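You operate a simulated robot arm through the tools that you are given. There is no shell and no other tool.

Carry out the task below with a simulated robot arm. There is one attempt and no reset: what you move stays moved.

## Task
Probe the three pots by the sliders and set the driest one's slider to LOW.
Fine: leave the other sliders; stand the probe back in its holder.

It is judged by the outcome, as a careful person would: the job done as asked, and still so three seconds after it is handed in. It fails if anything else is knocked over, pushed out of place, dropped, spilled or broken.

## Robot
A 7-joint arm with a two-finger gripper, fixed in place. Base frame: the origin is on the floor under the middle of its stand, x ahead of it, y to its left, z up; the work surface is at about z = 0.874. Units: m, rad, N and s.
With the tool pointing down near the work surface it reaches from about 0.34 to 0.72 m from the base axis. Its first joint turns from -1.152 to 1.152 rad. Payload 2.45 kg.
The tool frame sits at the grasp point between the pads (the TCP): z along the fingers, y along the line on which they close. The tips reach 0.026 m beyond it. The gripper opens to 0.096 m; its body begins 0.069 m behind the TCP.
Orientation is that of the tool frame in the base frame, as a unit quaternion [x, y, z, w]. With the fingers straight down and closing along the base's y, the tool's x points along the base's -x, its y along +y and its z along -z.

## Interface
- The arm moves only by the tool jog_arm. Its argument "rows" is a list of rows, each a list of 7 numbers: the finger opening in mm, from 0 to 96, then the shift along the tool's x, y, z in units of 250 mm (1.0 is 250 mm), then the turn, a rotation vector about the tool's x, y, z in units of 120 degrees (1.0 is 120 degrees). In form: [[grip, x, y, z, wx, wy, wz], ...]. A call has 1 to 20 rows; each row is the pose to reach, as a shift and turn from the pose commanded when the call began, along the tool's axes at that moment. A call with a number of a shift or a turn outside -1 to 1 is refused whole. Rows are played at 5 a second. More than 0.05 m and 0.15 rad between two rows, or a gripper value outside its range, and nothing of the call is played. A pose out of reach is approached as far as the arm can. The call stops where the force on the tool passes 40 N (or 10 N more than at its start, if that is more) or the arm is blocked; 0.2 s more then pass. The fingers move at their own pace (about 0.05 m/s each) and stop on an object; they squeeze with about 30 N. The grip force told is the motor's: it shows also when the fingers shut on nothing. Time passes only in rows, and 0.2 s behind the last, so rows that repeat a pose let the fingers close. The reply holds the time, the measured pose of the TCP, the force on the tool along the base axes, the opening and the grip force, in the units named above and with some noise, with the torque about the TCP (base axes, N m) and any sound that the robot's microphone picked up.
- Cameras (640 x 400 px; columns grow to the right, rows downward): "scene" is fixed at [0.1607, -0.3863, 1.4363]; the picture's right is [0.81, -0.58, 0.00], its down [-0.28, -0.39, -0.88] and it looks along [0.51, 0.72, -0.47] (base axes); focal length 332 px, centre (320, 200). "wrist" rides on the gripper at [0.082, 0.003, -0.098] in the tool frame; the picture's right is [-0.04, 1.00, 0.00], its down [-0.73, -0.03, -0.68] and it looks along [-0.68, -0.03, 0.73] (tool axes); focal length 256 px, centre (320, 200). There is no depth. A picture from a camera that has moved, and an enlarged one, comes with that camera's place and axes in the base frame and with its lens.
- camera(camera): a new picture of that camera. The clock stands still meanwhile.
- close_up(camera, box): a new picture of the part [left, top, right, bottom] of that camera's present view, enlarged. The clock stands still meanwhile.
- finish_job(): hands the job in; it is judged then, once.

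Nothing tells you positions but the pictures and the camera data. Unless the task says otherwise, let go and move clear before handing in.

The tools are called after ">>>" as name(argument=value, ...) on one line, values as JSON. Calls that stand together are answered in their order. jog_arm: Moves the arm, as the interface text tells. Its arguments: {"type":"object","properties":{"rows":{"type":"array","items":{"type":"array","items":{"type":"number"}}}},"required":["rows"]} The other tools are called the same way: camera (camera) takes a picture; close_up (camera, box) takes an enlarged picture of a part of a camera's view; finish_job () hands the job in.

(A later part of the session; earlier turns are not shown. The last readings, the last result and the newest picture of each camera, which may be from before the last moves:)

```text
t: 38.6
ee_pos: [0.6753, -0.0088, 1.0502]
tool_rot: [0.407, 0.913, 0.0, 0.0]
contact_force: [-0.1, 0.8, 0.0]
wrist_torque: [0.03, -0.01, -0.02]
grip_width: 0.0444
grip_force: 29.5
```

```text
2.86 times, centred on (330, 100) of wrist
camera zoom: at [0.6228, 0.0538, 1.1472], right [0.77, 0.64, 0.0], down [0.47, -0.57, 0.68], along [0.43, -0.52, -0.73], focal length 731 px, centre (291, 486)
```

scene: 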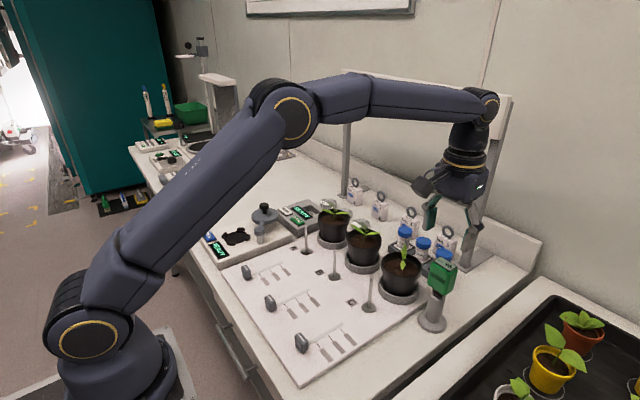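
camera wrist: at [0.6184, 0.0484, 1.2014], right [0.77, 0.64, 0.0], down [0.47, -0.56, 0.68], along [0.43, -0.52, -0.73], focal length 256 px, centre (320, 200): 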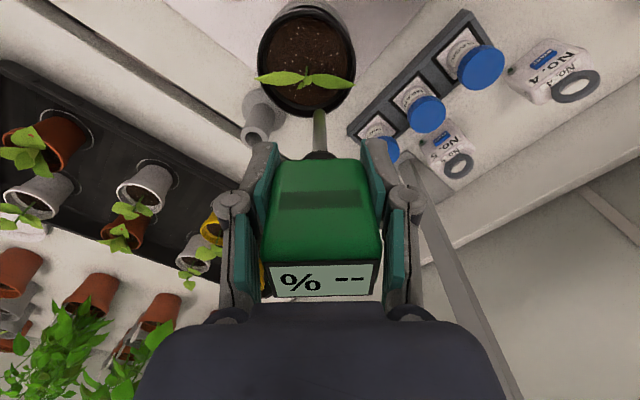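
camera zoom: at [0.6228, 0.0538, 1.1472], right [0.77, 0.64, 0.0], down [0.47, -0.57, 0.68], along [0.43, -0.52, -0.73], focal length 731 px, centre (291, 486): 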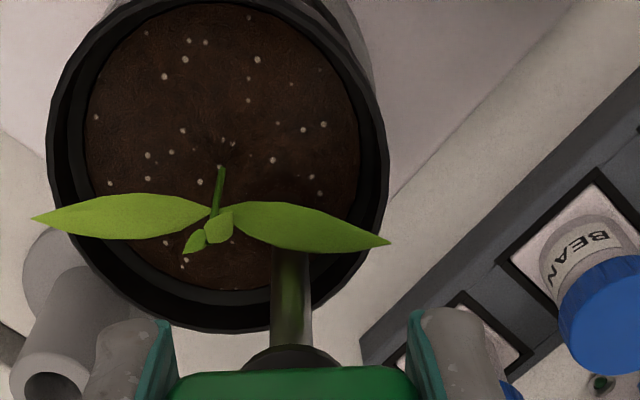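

The tip is hovering just above the dimple and lines up with it. I'll lower it slowly into the dimple.

>>> jog_arm(rows=[[20, 0, 0, 0.012, 0, 0, 0], [20, 0, 0, 0.024, 0, 0, 0], [20, 0, 0, 0.036, 0, 0, 0], [20, 0, 0, 0.048, 0, 0, 0], [20, 0, 0, 0.06, 0, 0, 0], [20, 0, 0, 0.06, 0, 0, 0]])

>>> close_up(camera="wrist", box=[220, 60, 420, 320])

>>> close_up(camera="scene", box=[370, 215, 440, 290])

```text
t: 40.0
ee_pos: [0.6761, -0.0079, 1.036]
tool_rot: [0.406, 0.914, 0.0, -0.001]
contact_force: [-0.7, 1.0, 0.1]
wrist_torque: [-0.01, 0.12, 0.01]
grip_width: 0.0448
grip_force: 29.8
```

```text
1.54 times, centred on (320, 190) of wrist
camera zoom: at [0.6226, 0.0542, 1.1326], right [0.77, 0.64, 0.0], down [0.47, -0.56, 0.68], along [0.43, -0.52, -0.73], focal length 394 px, centre (320, 215)
```

zoom: 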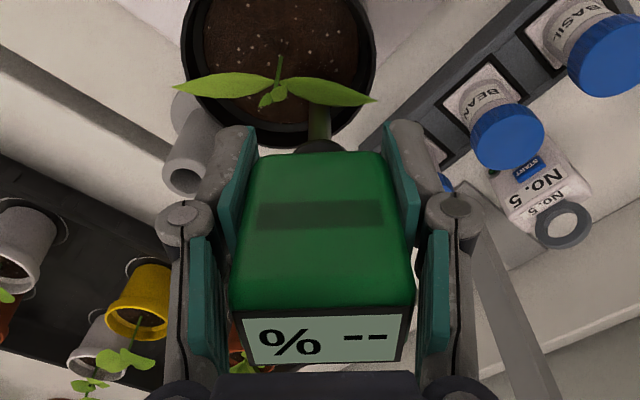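

```text
5.33 times, centred on (405, 252) of scene
camera zoom: at [0.1606, -0.3863, 1.4363], right [0.81, -0.58, 0.0], down [-0.28, -0.39, -0.88], along [0.51, 0.72, -0.47], focal length 1769 px, centre (-133, -80)
```

zoom: 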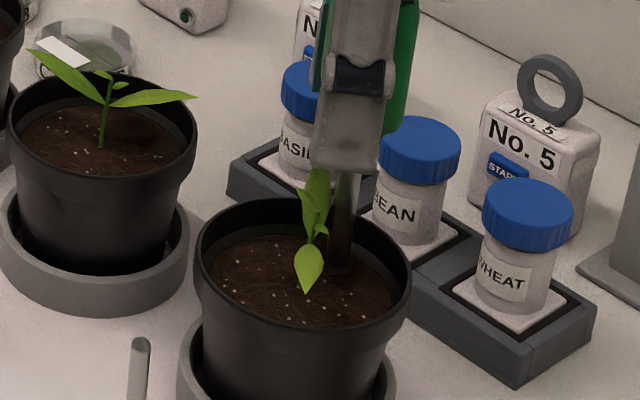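

The tip is going into the dimple with no resistance. I'll continue down slowly.

>>> jog_arm(rows=[[20, 0, 0, 0.014, 0, 0, 0], [20, 0, 0, 0.028, 0, 0, 0], [20, 0, 0, 0.042, 0, 0, 0], [20, 0, 0, 0.056, 0, 0, 0], [20, 0, 0, 0.068, 0, 0, 0], [20, 0, 0, 0.068, 0, 0, 0]])

>>> close_up(camera="wrist", box=[220, 60, 420, 320])

>>> close_up(camera="scene", box=[370, 215, 440, 290])

```text
t: 41.4
ee_pos: [0.6742, -0.0098, 1.0175]
tool_rot: [0.407, 0.914, -0.001, 0.0]
contact_force: [-2.1, 0.4, -0.5]
wrist_torque: [0.02, 0.09, 0.01]
grip_width: 0.0444
grip_force: 30.0
```

```text
1.54 times, centred on (320, 190) of wrist
camera zoom: at [0.6226, 0.0536, 1.1148], right [0.77, 0.64, 0.0], down [0.47, -0.57, 0.68], along [0.43, -0.52, -0.73], focal length 394 px, centre (320, 215)
```

zoom: 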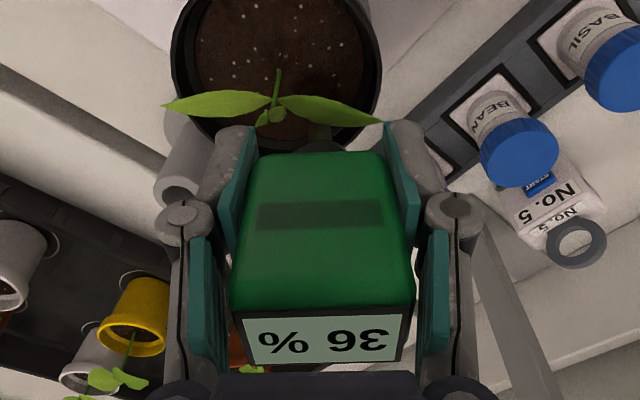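

```text
5.33 times, centred on (405, 252) of scene
camera zoom: at [0.1607, -0.3863, 1.4363], right [0.81, -0.58, 0.0], down [-0.28, -0.39, -0.88], along [0.51, 0.72, -0.47], focal length 1769 px, centre (-133, -80)
```

zoom: 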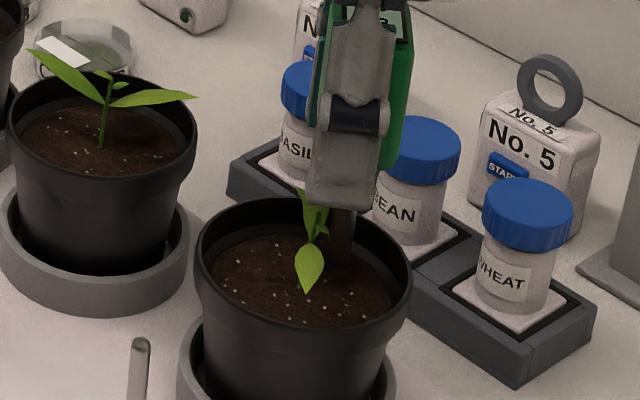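

A reading appeared. I'll zoom in on the display to read it exactly, since it's upside down in this view.

>>> close_up(camera="wrist", box=[262, 245, 382, 305])

>>> close_up(camera="scene", box=[380, 200, 430, 230])

```text
5.33 times, centred on (322, 275) of wrist
camera zoom: at [0.6226, 0.0536, 1.1148], right [0.77, 0.64, 0.0], down [0.47, -0.57, 0.68], along [0.43, -0.52, -0.73], focal length 1365 px, centre (309, -200)
```

zoom: 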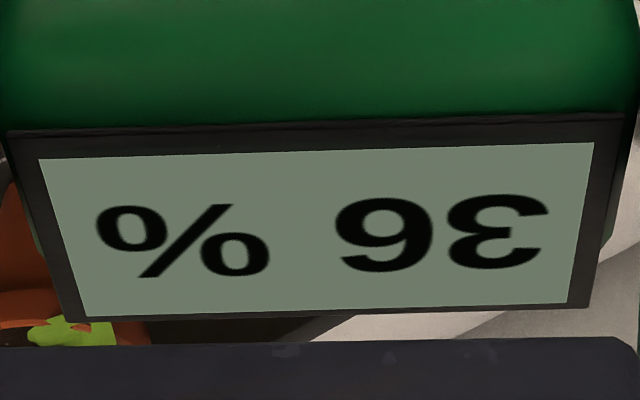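

```text
12.80 times, centred on (405, 215) of scene
camera zoom: at [0.1607, -0.3863, 1.4363], right [0.81, -0.58, 0.0], down [-0.28, -0.39, -0.88], along [0.51, 0.72, -0.47], focal length 4246 px, centre (-768, 8)
```

zoom: 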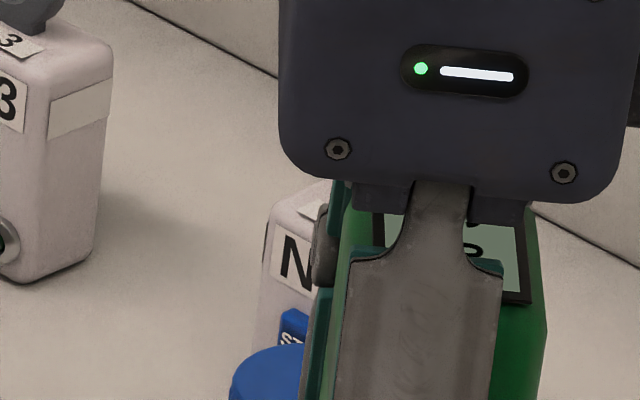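

Rotated upright, the display reads 36 %. I'll hold a couple of seconds to confirm it has settled.

>>> jog_arm(rows=[[20, 0, 0, 0, 0, 0, 0], [20, 0, 0, 0, 0, 0, 0], [20, 0, 0, 0, 0, 0, 0], [20, 0, 0, 0, 0, 0, 0], [20, 0, 0, 0, 0, 0, 0], [20, 0, 0, 0, 0, 0, 0], [20, 0, 0, 0, 0, 0, 0], [20, 0, 0, 0, 0, 0, 0], [20, 0, 0, 0, 0, 0, 0], [20, 0, 0, 0, 0, 0, 0], [20, 0, 0, 0, 0, 0, 0], [20, 0, 0, 0, 0, 0, 0]])

>>> close_up(camera="wrist", box=[262, 245, 382, 305])

```text
t: 44.0
ee_pos: [0.6748, -0.0093, 1.0191]
tool_rot: [0.406, 0.914, 0.0, 0.0]
contact_force: [0.5, -0.2, -1.4]
wrist_torque: [0.02, 0.0, -0.01]
grip_width: 0.0445
grip_force: 29.9
```

```text
5.33 times, centred on (322, 275) of wrist
camera zoom: at [0.6226, 0.0536, 1.1149], right [0.77, 0.64, 0.0], down [0.47, -0.56, 0.68], along [0.43, -0.52, -0.73], focal length 1365 px, centre (309, -200)
```

zoom: 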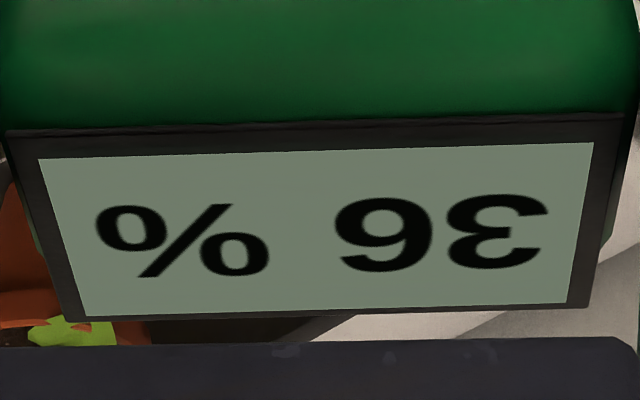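

Pot C reads a stable 36 %. I'll lift straight out and move over to pot B's dimple, yawing so the head lines up with B's leaves.

>>> jog_arm(rows=[[20, 0, 0, -0.1, 0, 0, 0], [20, 0, 0, -0.22, 0, 0, 0], [20, 0, 0, -0.36, 0, 0, 0], [20, 0, 0, -0.5, 0, 0, 0], [20, 0.036, 0.031, -0.53, 0, 0, -0.065], [20, 0.072, 0.062, -0.53, 0, 0, -0.13], [20, 0.108, 0.093, -0.53, 0, 0, -0.195], [20, 0.144, 0.124, -0.53, 0, 0, -0.26], [20, 0.18, 0.155, -0.53, 0, 0, -0.325], [20, 0.216, 0.186, -0.53, 0, 0, -0.39], [20, 0.252, 0.217, -0.53, 0, 0, -0.455], [20, 0.288, 0.247, -0.53, 0, 0, -0.52], [20, 0.324, 0.278, -0.53, 0, 0, -0.585], [20, 0.36, 0.309, -0.53, 0, 0, -0.65], [20, 0.36, 0.309, -0.53, 0, 0, -0.65]])

>>> camera(camera="wrist")

>>> close_up(camera="wrist", box=[250, 10, 390, 150])

>>> close_up(camera="scene", box=[330, 180, 420, 290])

```text
t: 47.2
ee_pos: [0.6736, 0.1086, 1.1499]
tool_rot: [-0.26, 0.966, 0.0, 0.0]
contact_force: [-0.4, 0.3, -1.0]
wrist_torque: [0.0, 0.01, 0.01]
grip_width: 0.0444
grip_force: 30.0
```

```text
taken
camera wrist: at [0.6006, 0.0707, 1.2476], right [-0.47, 0.88, 0.0], down [0.65, 0.34, 0.68], along [0.6, 0.32, -0.73], focal length 256 px, centre (320, 200)
```

wrist: 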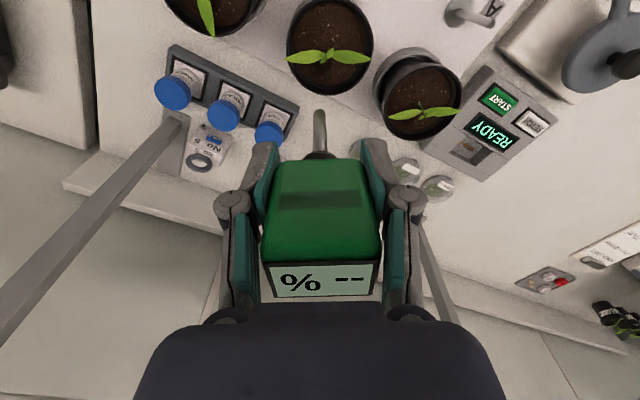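

```text
2.86 times, centred on (320, 80) of wrist
camera zoom: at [0.6006, 0.0707, 1.2476], right [-0.47, 0.88, 0.0], down [0.65, 0.34, 0.68], along [0.6, 0.32, -0.73], focal length 731 px, centre (320, 543)
```

zoom: 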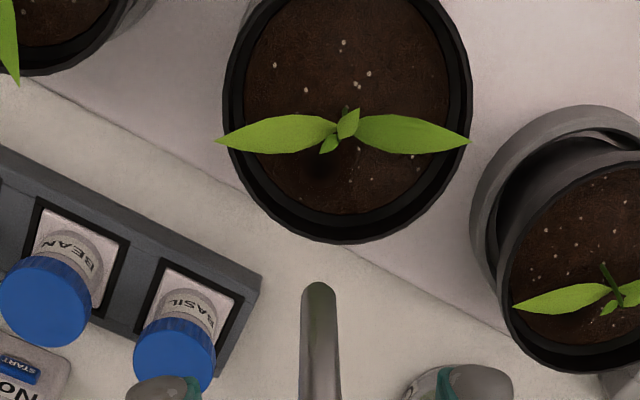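

```text
3.64 times, centred on (375, 235) of scene
camera zoom: at [0.1607, -0.3863, 1.4363], right [0.81, -0.58, 0.0], down [-0.28, -0.39, -0.88], along [0.51, 0.72, -0.47], focal length 1206 px, centre (120, 73)
```

zoom: 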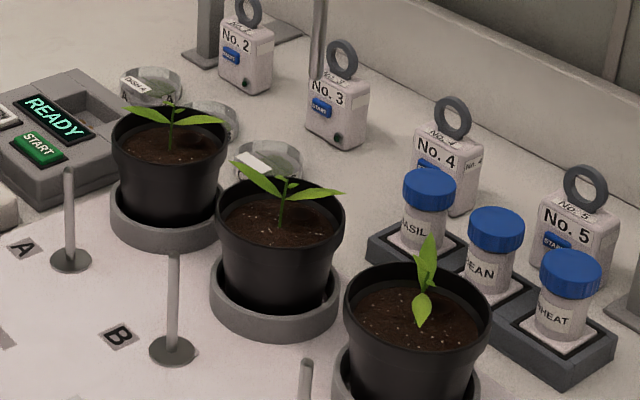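

B's leaves line up with the fingers, and the dimple shows just below the node, close to where the tip will land. I'll zoom to confirm.

>>> close_up(camera="wrist", box=[285, 20, 365, 90])

```text
5.71 times, centred on (325, 55) of wrist
camera zoom: at [0.6006, 0.0707, 1.2476], right [-0.47, 0.88, 0.0], down [0.65, 0.34, 0.68], along [0.6, 0.32, -0.73], focal length 1463 px, centre (291, 1029)
```

zoom: 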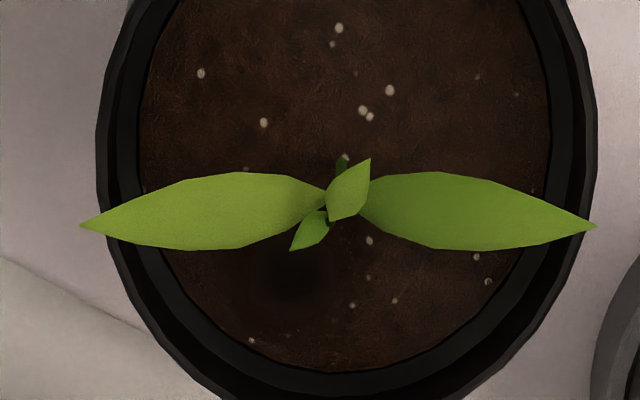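

The dimple is at about (0.678, 0.112), and the tip is within about 1 mm of that axis. I'll lower it into pot B.

>>> jog_arm(rows=[[20, -0.004, 0, 0.1, 0, 0, 0], [20, -0.004, 0, 0.2, 0, 0, 0], [20, -0.004, 0, 0.3, 0, 0, 0], [20, -0.004, 0, 0.36, 0, 0, 0], [20, -0.004, 0, 0.39, 0, 0, 0], [20, -0.004, 0, 0.41, 0, 0, 0], [20, -0.004, 0, 0.425, 0, 0, 0], [20, -0.004, 0, 0.44, 0, 0, 0], [20, -0.004, 0, 0.455, 0, 0, 0]])

>>> close_up(camera="scene", box=[330, 190, 410, 270])

>>> close_up(camera="wrist", box=[220, 30, 420, 320])

```text
t: 49.2
ee_pos: [0.6725, 0.1073, 1.0372]
tool_rot: [-0.259, 0.966, 0.0, 0.0]
contact_force: [-1.5, 0.7, -0.4]
wrist_torque: [-0.04, 0.04, -0.01]
grip_width: 0.0443
grip_force: 29.9
```

```text
5.00 times, centred on (370, 230) of scene
camera zoom: at [0.1607, -0.3863, 1.4363], right [0.81, -0.58, 0.0], down [-0.28, -0.39, -0.88], along [0.51, 0.72, -0.47], focal length 1659 px, centre (70, 50)
```

zoom: 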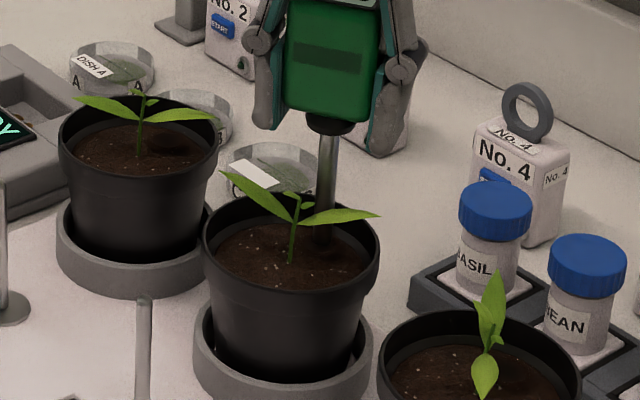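

```text
1.38 times, centred on (320, 175) of wrist
camera zoom: at [0.6005, 0.0712, 1.1339], right [-0.46, 0.89, 0.0], down [0.65, 0.34, 0.68], along [0.6, 0.32, -0.73], focal length 353 px, centre (320, 234)
```

zoom: 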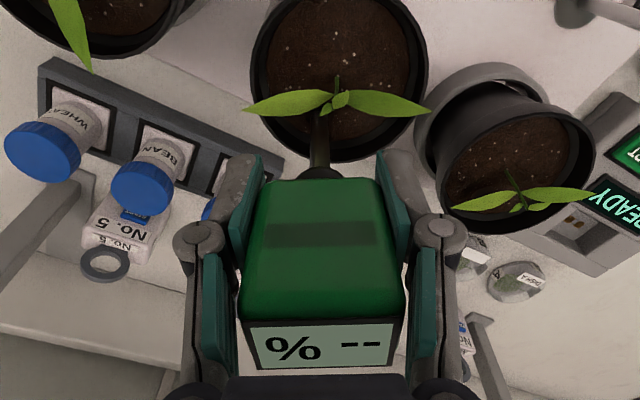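

There's no resistance and the tip is entering the dimple. I'll continue down about 2 cm.

>>> jog_arm(rows=[[20, 0, 0, 0.014, 0, 0, 0], [20, 0, 0, 0.028, 0, 0, 0], [20, 0, 0, 0.042, 0, 0, 0], [20, 0, 0, 0.056, 0, 0, 0], [20, 0, 0, 0.07, 0, 0, 0], [20, 0, 0, 0.078, 0, 0, 0], [20, 0, 0, 0.078, 0, 0, 0], [20, 0, 0, 0.078, 0, 0, 0], [20, 0, 0, 0.078, 0, 0, 0]])

>>> close_up(camera="wrist", box=[220, 30, 420, 320])

>>> close_up(camera="wrist", box=[262, 245, 382, 305])

>>> close_up(camera="scene", box=[330, 190, 410, 270])

```text
t: 51.2
ee_pos: [0.674, 0.1084, 1.0166]
tool_rot: [-0.259, 0.966, 0.001, 0.0]
contact_force: [-0.1, -0.4, -0.5]
wrist_torque: [-0.01, 0.06, 0.0]
grip_width: 0.0445
grip_force: 30.0
```

```text
1.38 times, centred on (320, 175) of wrist
camera zoom: at [0.6008, 0.0714, 1.1142], right [-0.46, 0.89, 0.0], down [0.65, 0.34, 0.68], along [0.6, 0.32, -0.73], focal length 353 px, centre (320, 234)
```

zoom: 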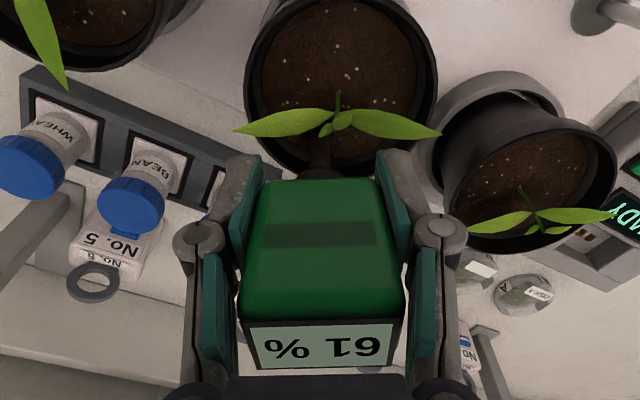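

```text
5.33 times, centred on (322, 275) of wrist
camera zoom: at [0.6008, 0.0714, 1.1142], right [-0.46, 0.89, 0.0], down [0.65, 0.34, 0.68], along [0.6, 0.32, -0.73], focal length 1365 px, centre (309, -200)
```

zoom: 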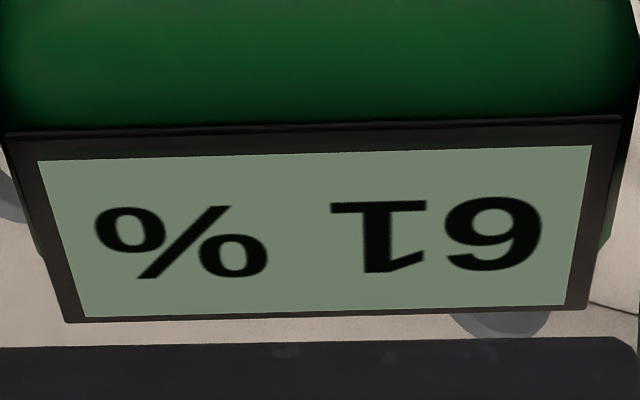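

```text
5.00 times, centred on (370, 230) of scene
camera zoom: at [0.1607, -0.3863, 1.4363], right [0.81, -0.58, 0.0], down [-0.28, -0.39, -0.88], along [0.51, 0.72, -0.47], focal length 1659 px, centre (70, 50)
```

zoom: 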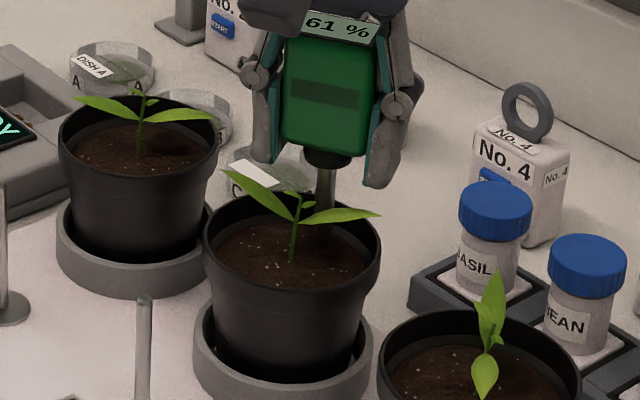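

Pot B reads 61 %. I'll lift out and move to pot A's dimple at about (0.678, 0.237) with the same yaw.

>>> jog_arm(rows=[[20, 0, 0, -0.1, 0, 0, 0], [20, 0, 0, -0.22, 0, 0, 0], [20, 0, 0, -0.36, 0, 0, 0], [20, 0, 0, -0.48, 0, 0, 0], [20, -0.05, 0.087, -0.5, 0, 0, 0], [20, -0.1, 0.173, -0.5, 0, 0, 0], [20, -0.15, 0.26, -0.5, 0, 0, 0], [20, -0.2, 0.346, -0.5, 0, 0, 0], [20, -0.251, 0.433, -0.5, 0, 0, 0], [20, -0.251, 0.433, -0.5, 0, 0, 0]])

>>> close_up(camera="wrist", box=[285, 20, 365, 90])

>>> camera(camera="wrist")

>>> close_up(camera="scene", box=[300, 160, 400, 260])

```text
t: 53.4
ee_pos: [0.648, 0.2196, 1.1378]
tool_rot: [-0.26, 0.966, 0.0, 0.0]
contact_force: [0.6, -0.2, -0.5]
wrist_torque: [-0.03, 0.02, 0.01]
grip_width: 0.0445
grip_force: 30.2
out of reach, approached as far as the arm can: row 6, 7, 8, 9, 10
```

```text
5.71 times, centred on (325, 55) of wrist
camera zoom: at [0.5752, 0.182, 1.2346], right [-0.46, 0.89, 0.0], down [0.65, 0.34, 0.68], along [0.6, 0.32, -0.73], focal length 1463 px, centre (291, 1029)
```

zoom: 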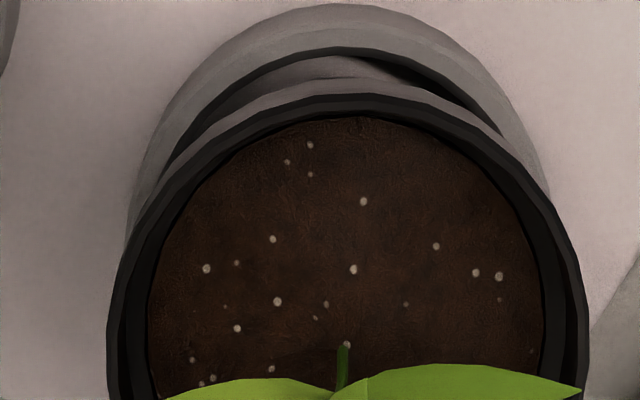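

```text
taken
camera wrist: at [0.5752, 0.182, 1.2346], right [-0.46, 0.89, 0.0], down [0.65, 0.34, 0.68], along [0.6, 0.32, -0.73], focal length 256 px, centre (320, 200)
```

wrist: 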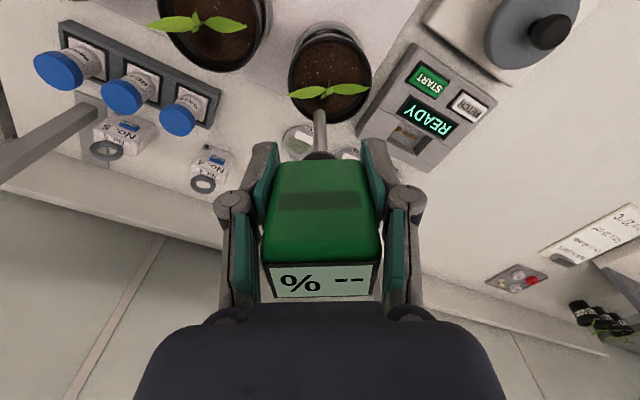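

```text
4.00 times, centred on (350, 210) of scene
camera zoom: at [0.1607, -0.3863, 1.4363], right [0.81, -0.58, 0.0], down [-0.28, -0.39, -0.88], along [0.51, 0.72, -0.47], focal length 1327 px, centre (200, 160)
```

zoom: 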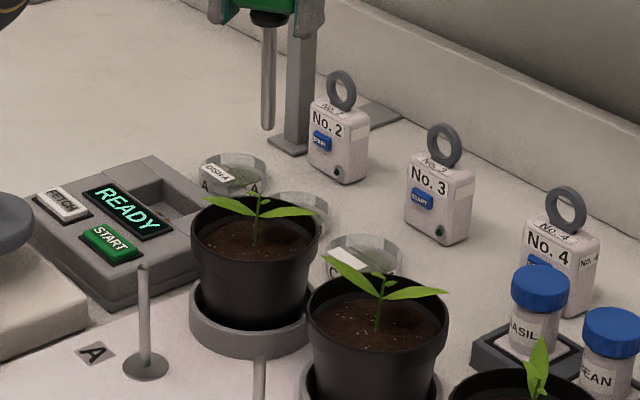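

Pot A is slightly beyond vertical reach at this height. I'll come lower and tilt the tool 5° outward so the tip can reach the dimple.

>>> jog_arm(rows=[[20, 0.033, 0, 0.04, 0, -0.02, 0], [20, 0.033, 0, 0.085, 0, -0.0417, 0], [20, 0.033, 0, 0.085, 0, -0.0417, 0]])

>>> camera(camera="wrist")

>>> close_up(camera="wrist", box=[280, 30, 380, 130])

```text
t: 54.2
ee_pos: [0.6409, 0.2152, 1.1154]
tool_rot: [-0.259, 0.965, 0.012, 0.043]
contact_force: [-0.2, -0.6, -0.8]
wrist_torque: [-0.01, 0.02, -0.07]
grip_width: 0.0446
grip_force: 30.0
```

```text
taken
camera wrist: at [0.5611, 0.1749, 1.2054], right [-0.46, 0.89, 0.0], down [0.6, 0.31, 0.74], along [0.66, 0.35, -0.67], focal length 256 px, centre (320, 200)
```

wrist: 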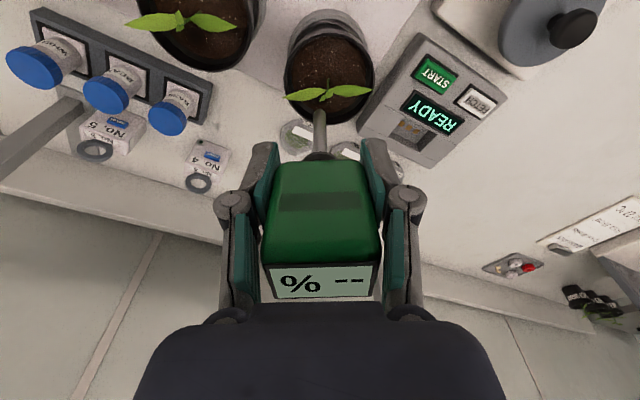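

```text
4.00 times, centred on (330, 80) of wrist
camera zoom: at [0.5611, 0.1749, 1.2054], right [-0.46, 0.89, 0.0], down [0.6, 0.31, 0.74], along [0.66, 0.35, -0.67], focal length 1024 px, centre (280, 680)
```

zoom: 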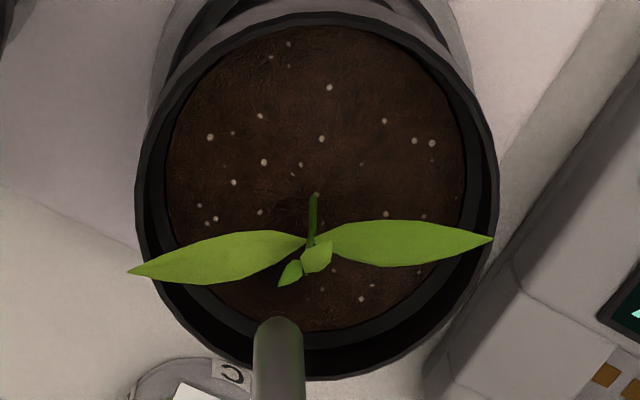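

The commanded pose was clipped, so I'm still about 2.7 cm short. Stem A is at (0.6535, 0.234), putting its dimple near (0.677, 0.2365), and I'll shift outward onto it.

>>> jog_arm(rows=[[20, -0.06, -0.002, 0.005, 0, 0, 0], [20, -0.111, -0.004, 0.01, 0, 0, 0], [20, -0.111, -0.004, 0.01, 0, 0, 0]])

>>> close_up(camera="wrist", box=[270, 10, 370, 130])

>>> close_up(camera="scene", box=[300, 170, 380, 250])

```text
t: 55.0
ee_pos: [0.6666, 0.2301, 1.1172]
tool_rot: [-0.259, 0.965, 0.011, 0.043]
contact_force: [-0.7, 0.0, -0.9]
wrist_torque: [-0.02, 0.0, -0.03]
grip_width: 0.0447
grip_force: 30.1
```

```text
3.33 times, centred on (320, 70) of wrist
camera zoom: at [0.5862, 0.1887, 1.2061], right [-0.46, 0.89, 0.0], down [0.6, 0.31, 0.74], along [0.65, 0.35, -0.67], focal length 853 px, centre (320, 633)
```

zoom: 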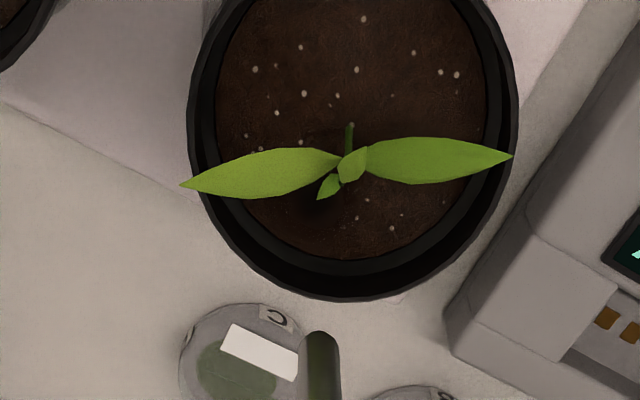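

```text
5.00 times, centred on (340, 210) of scene
camera zoom: at [0.1607, -0.3863, 1.4363], right [0.81, -0.58, 0.0], down [-0.28, -0.39, -0.88], along [0.51, 0.72, -0.47], focal length 1659 px, centre (220, 150)
```

zoom: 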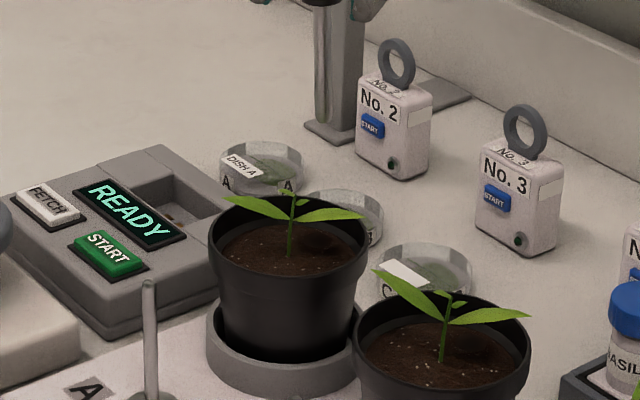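

The tip's projected landing point matches the dimple. I'll lower straight down to just inside it.

>>> jog_arm(rows=[[20, 0.007, 0, 0.08, 0, 0, 0], [20, 0.014, 0, 0.16, 0, 0, 0], [20, 0.0205, 0, 0.235, 0, 0, 0], [20, 0.0235, 0, 0.27, 0, 0, 0], [20, 0.0255, 0, 0.29, 0, 0, 0], [20, 0.027, 0, 0.305, 0, 0, 0], [20, 0.0281, 0, 0.32, 0, 0, 0]])

>>> close_up(camera="scene", box=[300, 170, 380, 250])

>>> close_up(camera="wrist", box=[220, 30, 420, 320])

```text
t: 56.6
ee_pos: [0.6665, 0.2287, 1.0355]
tool_rot: [-0.258, 0.965, 0.011, 0.042]
contact_force: [-2.0, -0.3, 1.3]
wrist_torque: [-0.02, 0.15, -0.01]
grip_width: 0.0446
grip_force: 29.8
```

```text
5.00 times, centred on (340, 210) of scene
camera zoom: at [0.1606, -0.3863, 1.4363], right [0.81, -0.58, 0.0], down [-0.28, -0.39, -0.88], along [0.51, 0.72, -0.47], focal length 1659 px, centre (220, 150)
```

zoom: 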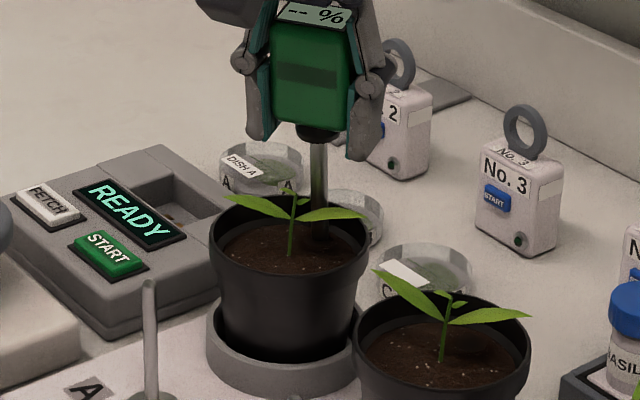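

```text
1.38 times, centred on (320, 175) of wrist
camera zoom: at [0.5865, 0.1883, 1.1255], right [-0.46, 0.89, 0.0], down [0.6, 0.31, 0.74], along [0.65, 0.35, -0.67], focal length 353 px, centre (320, 234)
```

zoom: 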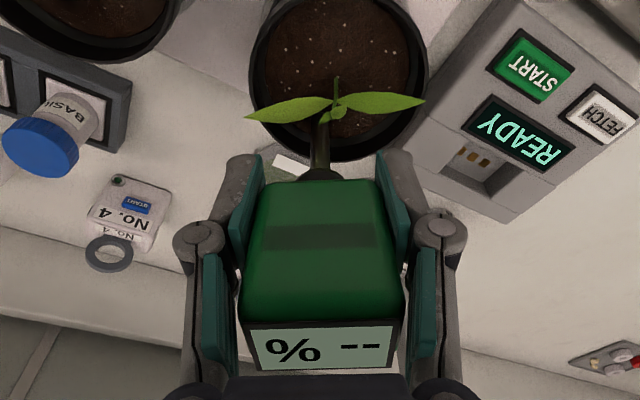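

It's entering with only slight side contact. I'll continue down about 2 cm, easing 1 mm inward.

>>> jog_arm(rows=[[20, 0.004, 0, 0.014, 0, 0, 0], [20, 0.007, 0, 0.028, 0, 0, 0], [20, 0.009, 0, 0.042, 0, 0, 0], [20, 0.01, 0, 0.056, 0, 0, 0], [20, 0.011, 0, 0.07, 0, 0, 0], [20, 0.011, 0, 0.074, 0, 0, 0], [20, 0.011, 0, 0.074, 0, 0, 0], [20, 0.011, 0, 0.074, 0, 0, 0]])

>>> close_up(camera="wrist", box=[220, 30, 420, 320])

>>> close_up(camera="wrist", box=[262, 245, 382, 305])

>>> close_up(camera="scene", box=[300, 170, 380, 250])

```text
t: 58.4
ee_pos: [0.6644, 0.2295, 1.0168]
tool_rot: [-0.258, 0.965, 0.011, 0.043]
contact_force: [-0.9, 0.3, -0.7]
wrist_torque: [0.01, 0.02, -0.01]
grip_width: 0.0446
grip_force: 30.0
```

```text
1.38 times, centred on (320, 175) of wrist
camera zoom: at [0.5851, 0.1881, 1.1056], right [-0.46, 0.89, 0.0], down [0.6, 0.31, 0.74], along [0.65, 0.35, -0.67], focal length 353 px, centre (320, 234)
```

zoom: 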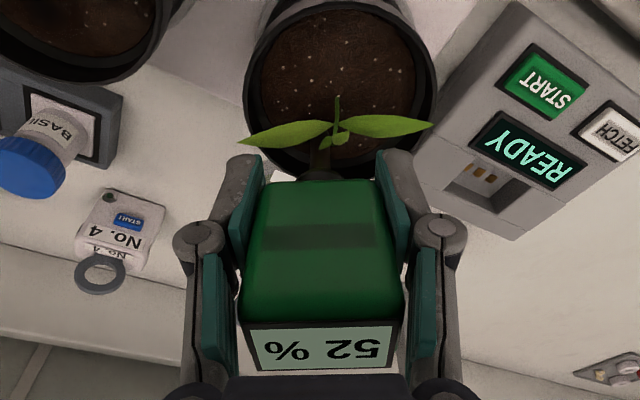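

```text
5.33 times, centred on (322, 275) of wrist
camera zoom: at [0.5851, 0.1881, 1.1056], right [-0.46, 0.89, 0.0], down [0.6, 0.31, 0.74], along [0.65, 0.35, -0.67], focal length 1365 px, centre (309, -200)
```

zoom: 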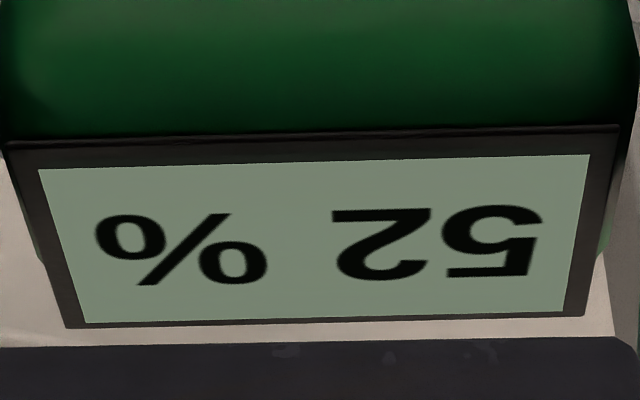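

```text
5.00 times, centred on (340, 210) of scene
camera zoom: at [0.1607, -0.3863, 1.4363], right [0.81, -0.58, 0.0], down [-0.28, -0.39, -0.88], along [0.51, 0.72, -0.47], focal length 1659 px, centre (220, 150)
```

zoom: 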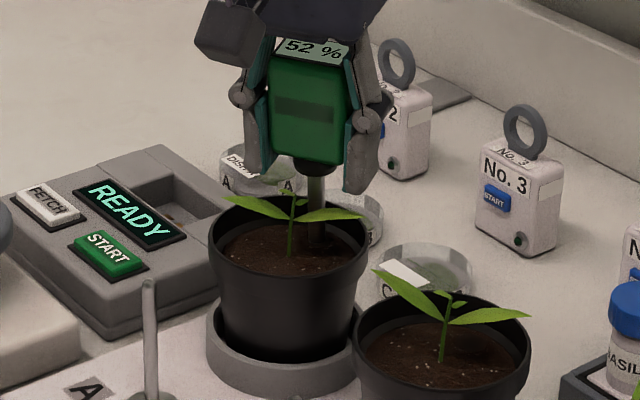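

Readings are A 52 %, B 61 %, C 36 %, so C is the driest. I'll lift the probe out of A and carry it back toward the holder.

>>> jog_arm(rows=[[20, -0.007, 0, -0.08, 0, 0, 0], [20, -0.0157, 0, -0.18, 0, 0, 0], [20, -0.0262, 0, -0.3, 0, 0, 0], [20, -0.0349, 0, -0.3985, 0, 0, 0], [20, -0.0349, 0, -0.3985, 0, 0.0417, 0]])

>>> jog_arm(rows=[[20, 0.05, -0.07, -0.05, 0, 0, 0.03], [20, 0.1, -0.15, -0.1, 0, 0, 0.065], [20, 0.15, -0.23, -0.14, 0, 0, 0.1], [20, 0.2, -0.31, -0.14, 0, 0, 0.135], [20, 0.25, -0.39, -0.14, 0, 0, 0.17], [20, 0.3, -0.47, -0.14, 0, 0, 0.205], [20, 0.35, -0.55, -0.14, 0, 0, 0.235], [20, 0.369, -0.573, -0.14, 0, 0, 0.2506], [20, 0.369, -0.573, -0.14, 0, 0, 0.2506]])

>>> camera(camera="wrist")

>>> camera(camera="scene")

```text
t: 59.6
ee_pos: [0.6547, 0.2243, 1.1134]
tool_rot: [-0.259, 0.966, 0.0, 0.0]
contact_force: [0.2, 0.3, -0.6]
wrist_torque: [0.0, 0.0, -0.02]
grip_width: 0.0443
grip_force: 29.6
out of reach, approached as far as the arm can: row 5
```

```text
t: 61.6
ee_pos: [0.6466, 0.0538, 1.1482]
tool_rot: [0.001, 1.0, 0.001, 0.0]
contact_force: [0.2, 0.4, -1.6]
wrist_torque: [0.0, 0.01, 0.02]
grip_width: 0.0444
grip_force: 29.8
```

```text
taken
camera wrist: at [0.5645, 0.0576, 1.2448], right [0.04, 1.0, 0.0], down [0.73, -0.03, 0.68], along [0.68, -0.03, -0.73], focal length 256 px, centre (320, 200)
```

wrist: 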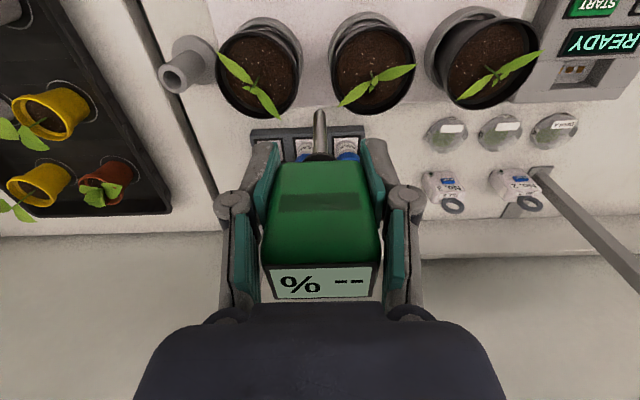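

```text
taken
```

scene: 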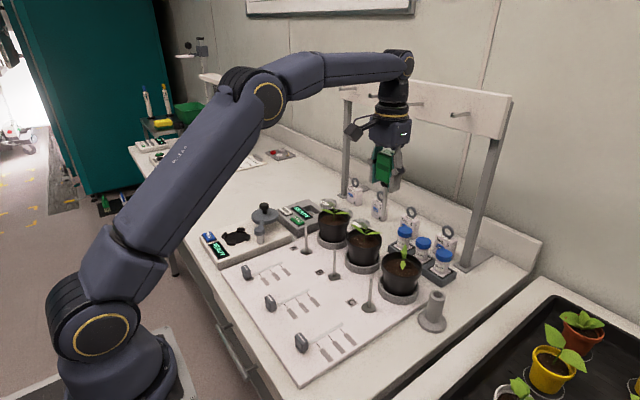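

All is upright and in place. I'll move above the holder and tilt 3° to bring the leaning spike vertical.

>>> jog_arm(rows=[[20, -0.002, -0.13, 0, 0, 0, 0], [20, -0.004, -0.27, 0, 0, 0.006, 0], [20, -0.006, -0.4, 0, 0, 0.012, 0], [20, -0.008, -0.54, 0, 0, 0.018, 0], [20, -0.009, -0.671, 0, 0, 0.024, 0], [20, -0.009, -0.671, 0, 0, 0.024, 0]])

>>> camera(camera="wrist")

>>> close_up(camera="wrist", box=[260, 20, 380, 160])

>>> close_up(camera="scene", box=[400, 200, 480, 340])

```text
t: 63.0
ee_pos: [0.6472, -0.1138, 1.1474]
tool_rot: [0.001, 1.0, -0.001, -0.025]
contact_force: [0.1, 0.5, -1.6]
wrist_torque: [0.0, 0.01, -0.02]
grip_width: 0.0446
grip_force: 30.2
```

```text
taken
camera wrist: at [0.5698, -0.1098, 1.2485], right [0.04, 1.0, 0.0], down [0.77, -0.03, 0.64], along [0.64, -0.03, -0.77], focal length 256 px, centre (320, 200)
```

wrist: 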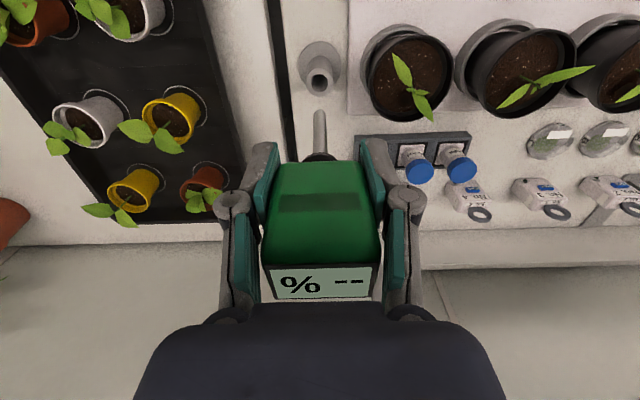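

```text
2.86 times, centred on (320, 90) of wrist
camera zoom: at [0.5698, -0.1098, 1.2485], right [0.04, 1.0, 0.0], down [0.77, -0.03, 0.64], along [0.64, -0.03, -0.77], focal length 731 px, centre (320, 514)
```

zoom: 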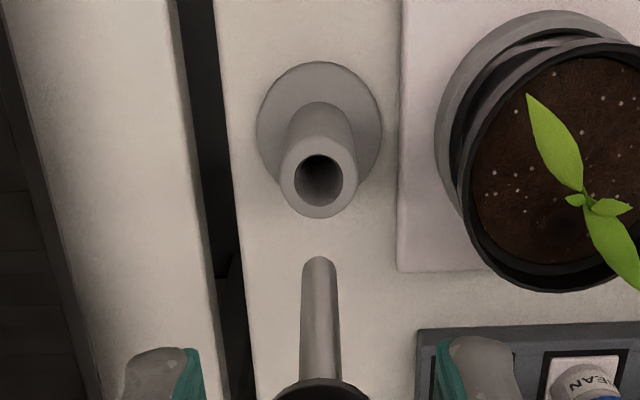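

```text
2.86 times, centred on (440, 270) of scene
camera zoom: at [0.1607, -0.3863, 1.4363], right [0.81, -0.58, 0.0], down [-0.28, -0.39, -0.88], along [0.51, 0.72, -0.47], focal length 948 px, centre (-23, 0)
```

zoom: 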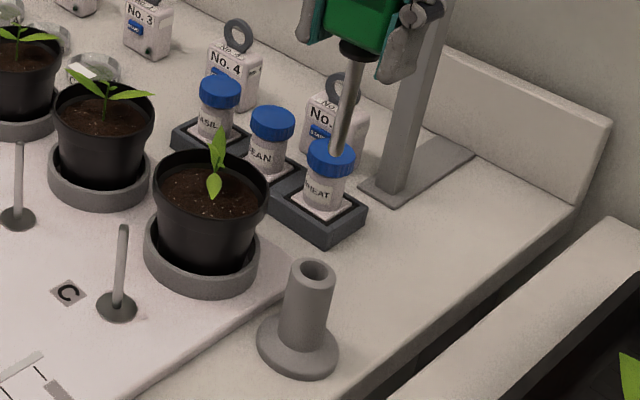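

The spike is now vertical, and its tip needs about 4–5 mm more in +x to sit over the tube. I'll shift and lower to just above the tube mouth, then check.

>>> jog_arm(rows=[[20, -0.018, -0.001, 0.06, 0, 0, 0], [20, -0.022, -0.001, 0.14, 0, 0, 0], [20, -0.028, -0.002, 0.22, 0, 0, 0], [20, -0.033, -0.002, 0.29, 0, 0, 0], [20, -0.0364, -0.002, 0.345, 0, 0, 0], [20, -0.0364, -0.002, 0.345, 0, 0, 0]])

>>> close_up(camera="wrist", box=[280, 60, 360, 170])

>>> close_up(camera="scene", box=[410, 240, 470, 330])

```text
t: 64.4
ee_pos: [0.653, -0.1154, 1.062]
tool_rot: [0.001, 1.0, 0.0, -0.025]
contact_force: [1.0, 0.3, -1.9]
wrist_torque: [0.03, 0.07, -0.01]
grip_width: 0.0444
grip_force: 29.6
```

```text
3.64 times, centred on (320, 115) of wrist
camera zoom: at [0.5761, -0.1115, 1.163], right [0.04, 1.0, 0.0], down [0.77, -0.03, 0.64], along [0.64, -0.03, -0.77], focal length 931 px, centre (320, 509)
```

zoom: 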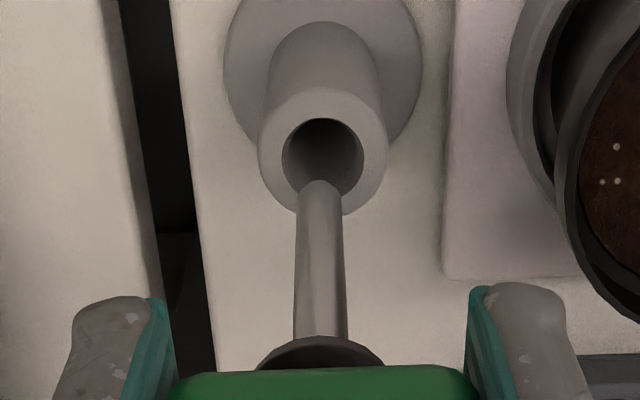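

```text
4.44 times, centred on (440, 285) of scene
camera zoom: at [0.1607, -0.3863, 1.4363], right [0.81, -0.58, 0.0], down [-0.28, -0.39, -0.88], along [0.51, 0.72, -0.47], focal length 1474 px, centre (-213, -178)
```

zoom: 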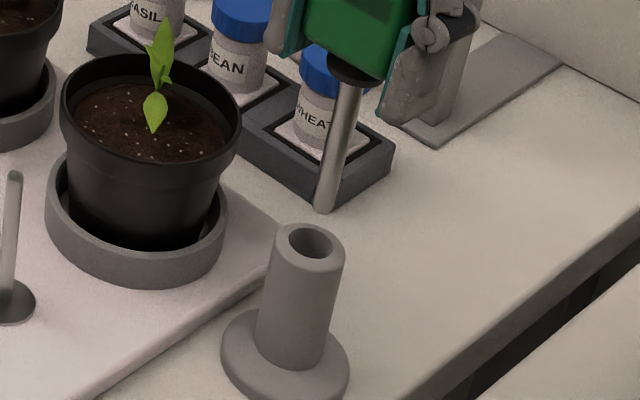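

Tip and tube mouth agree within about 1–2 mm in both views. I'll lower it into the holder, slowing toward the bottom.

>>> jog_arm(rows=[[20, 0.0, 0.003, 0.03, 0, 0, 0], [20, -0.003, 0.003, 0.07, 0, 0, 0], [20, -0.006, 0.003, 0.12, 0, 0, 0], [20, -0.009, 0.003, 0.17, 0, 0, 0], [20, -0.011, 0.003, 0.22, 0, 0, 0], [20, -0.0126, 0.003, 0.25, 0, 0, 0]])

>>> close_up(camera="scene", box=[400, 220, 480, 330])

>>> close_up(camera="wrist", box=[220, 60, 420, 320])

```text
t: 65.8
ee_pos: [0.6537, -0.1159, 0.9985]
tool_rot: [0.001, 1.0, 0.0, -0.025]
contact_force: [0.6, -0.3, -1.0]
wrist_torque: [0.01, 0.04, 0.02]
grip_width: 0.0446
grip_force: 30.4
```

```text
3.64 times, centred on (440, 275) of scene
camera zoom: at [0.1607, -0.3863, 1.4363], right [0.81, -0.58, 0.0], down [-0.28, -0.39, -0.88], along [0.51, 0.72, -0.47], focal length 1206 px, centre (-116, -73)
```

zoom: 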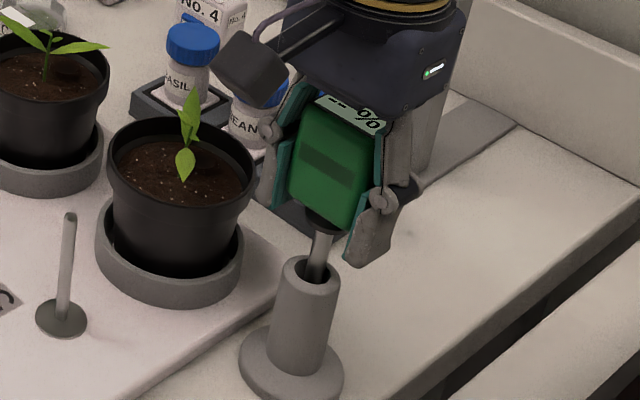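

```text
1.54 times, centred on (320, 190) of wrist
camera zoom: at [0.5765, -0.1107, 1.1003], right [0.04, 1.0, 0.0], down [0.77, -0.03, 0.64], along [0.64, -0.03, -0.77], focal length 394 px, centre (320, 215)
```

zoom: 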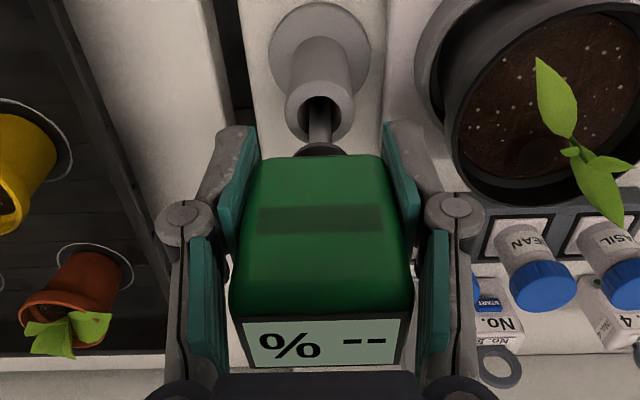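

The spike is in the tube with no side force. I'll lower the last 1.5–2 cm gently until it seats.

>>> jog_arm(rows=[[20, -0.001, 0, 0.015, 0, 0, 0], [20, -0.002, 0, 0.03, 0, 0, 0], [20, -0.0025, 0, 0.042, 0, 0, 0], [20, -0.003, 0, 0.054, 0, 0, 0], [20, -0.003, 0, 0.054, 0, 0, 0]])

>>> close_up(camera="scene", box=[400, 220, 480, 330])

>>> close_up(camera="wrist", box=[220, 60, 420, 320])

```text
t: 67.0
ee_pos: [0.6533, -0.1144, 0.986]
tool_rot: [0.0, 1.0, 0.0, -0.024]
contact_force: [-1.6, -0.2, -2.1]
wrist_torque: [-0.03, 0.0, -0.01]
grip_width: 0.0446
grip_force: 30.1
```

```text
3.64 times, centred on (440, 275) of scene
camera zoom: at [0.1607, -0.3863, 1.4363], right [0.81, -0.58, 0.0], down [-0.28, -0.39, -0.88], along [0.51, 0.72, -0.47], focal length 1206 px, centre (-116, -73)
```

zoom: 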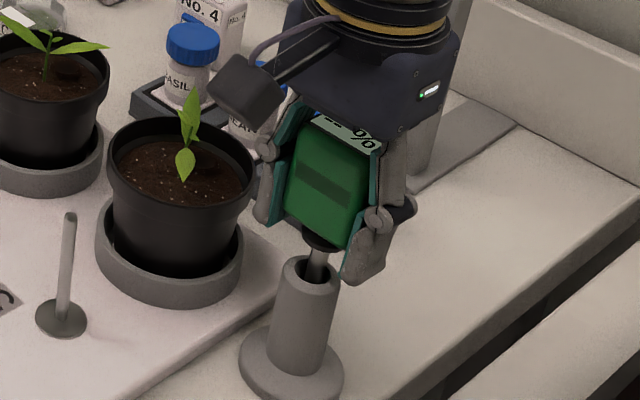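

```text
1.54 times, centred on (320, 190) of wrist
camera zoom: at [0.5771, -0.1105, 1.087], right [0.04, 1.0, 0.0], down [0.77, -0.03, 0.64], along [0.64, -0.03, -0.77], focal length 394 px, centre (320, 215)
```

zoom: 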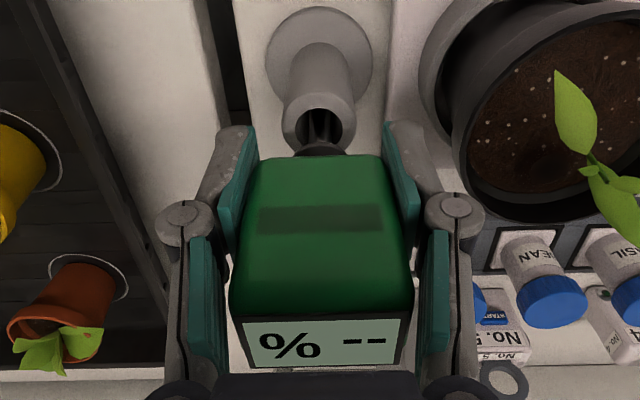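

It isn't seated yet and there's about 1 cm of gap. I'll continue down 2 mm at a time.

>>> jog_arm(rows=[[20, -0.0004, 0, 0.008, 0, 0, 0], [20, -0.0008, 0, 0.016, 0, 0, 0], [20, -0.0012, 0, 0.024, 0, 0, 0], [20, -0.0015, 0, 0.03, 0, 0, 0], [20, -0.0015, 0, 0.03, 0, 0, 0]])

>>> close_up(camera="scene", box=[400, 220, 480, 330])

>>> close_up(camera="wrist", box=[280, 60, 360, 170])

```text
t: 68.2
ee_pos: [0.6531, -0.1142, 0.9787]
tool_rot: [0.001, 1.0, 0.0, -0.026]
contact_force: [-2.4, -0.6, -0.2]
wrist_torque: [-0.06, 0.08, 0.01]
grip_width: 0.0446
grip_force: 29.9
```

```text
3.64 times, centred on (440, 275) of scene
camera zoom: at [0.1606, -0.3863, 1.4363], right [0.81, -0.58, 0.0], down [-0.28, -0.39, -0.88], along [0.51, 0.72, -0.47], focal length 1206 px, centre (-116, -73)
```

zoom: 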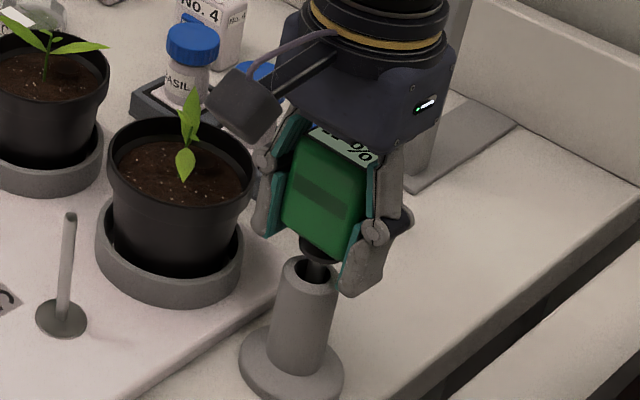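

```text
3.64 times, centred on (320, 115) of wrist
camera zoom: at [0.5769, -0.1106, 1.0789], right [0.04, 1.0, 0.0], down [0.77, -0.03, 0.64], along [0.64, -0.03, -0.77], focal length 931 px, centre (320, 509)
```

zoom: 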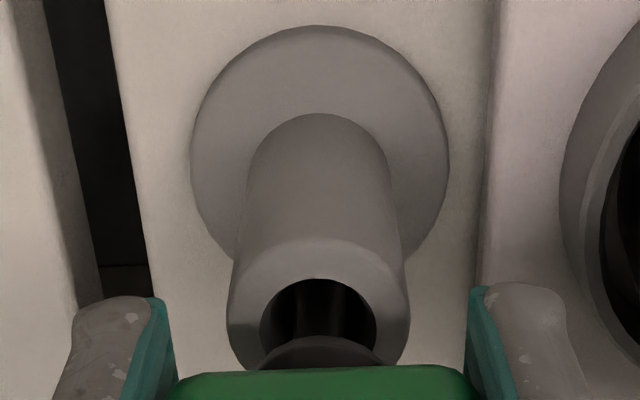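

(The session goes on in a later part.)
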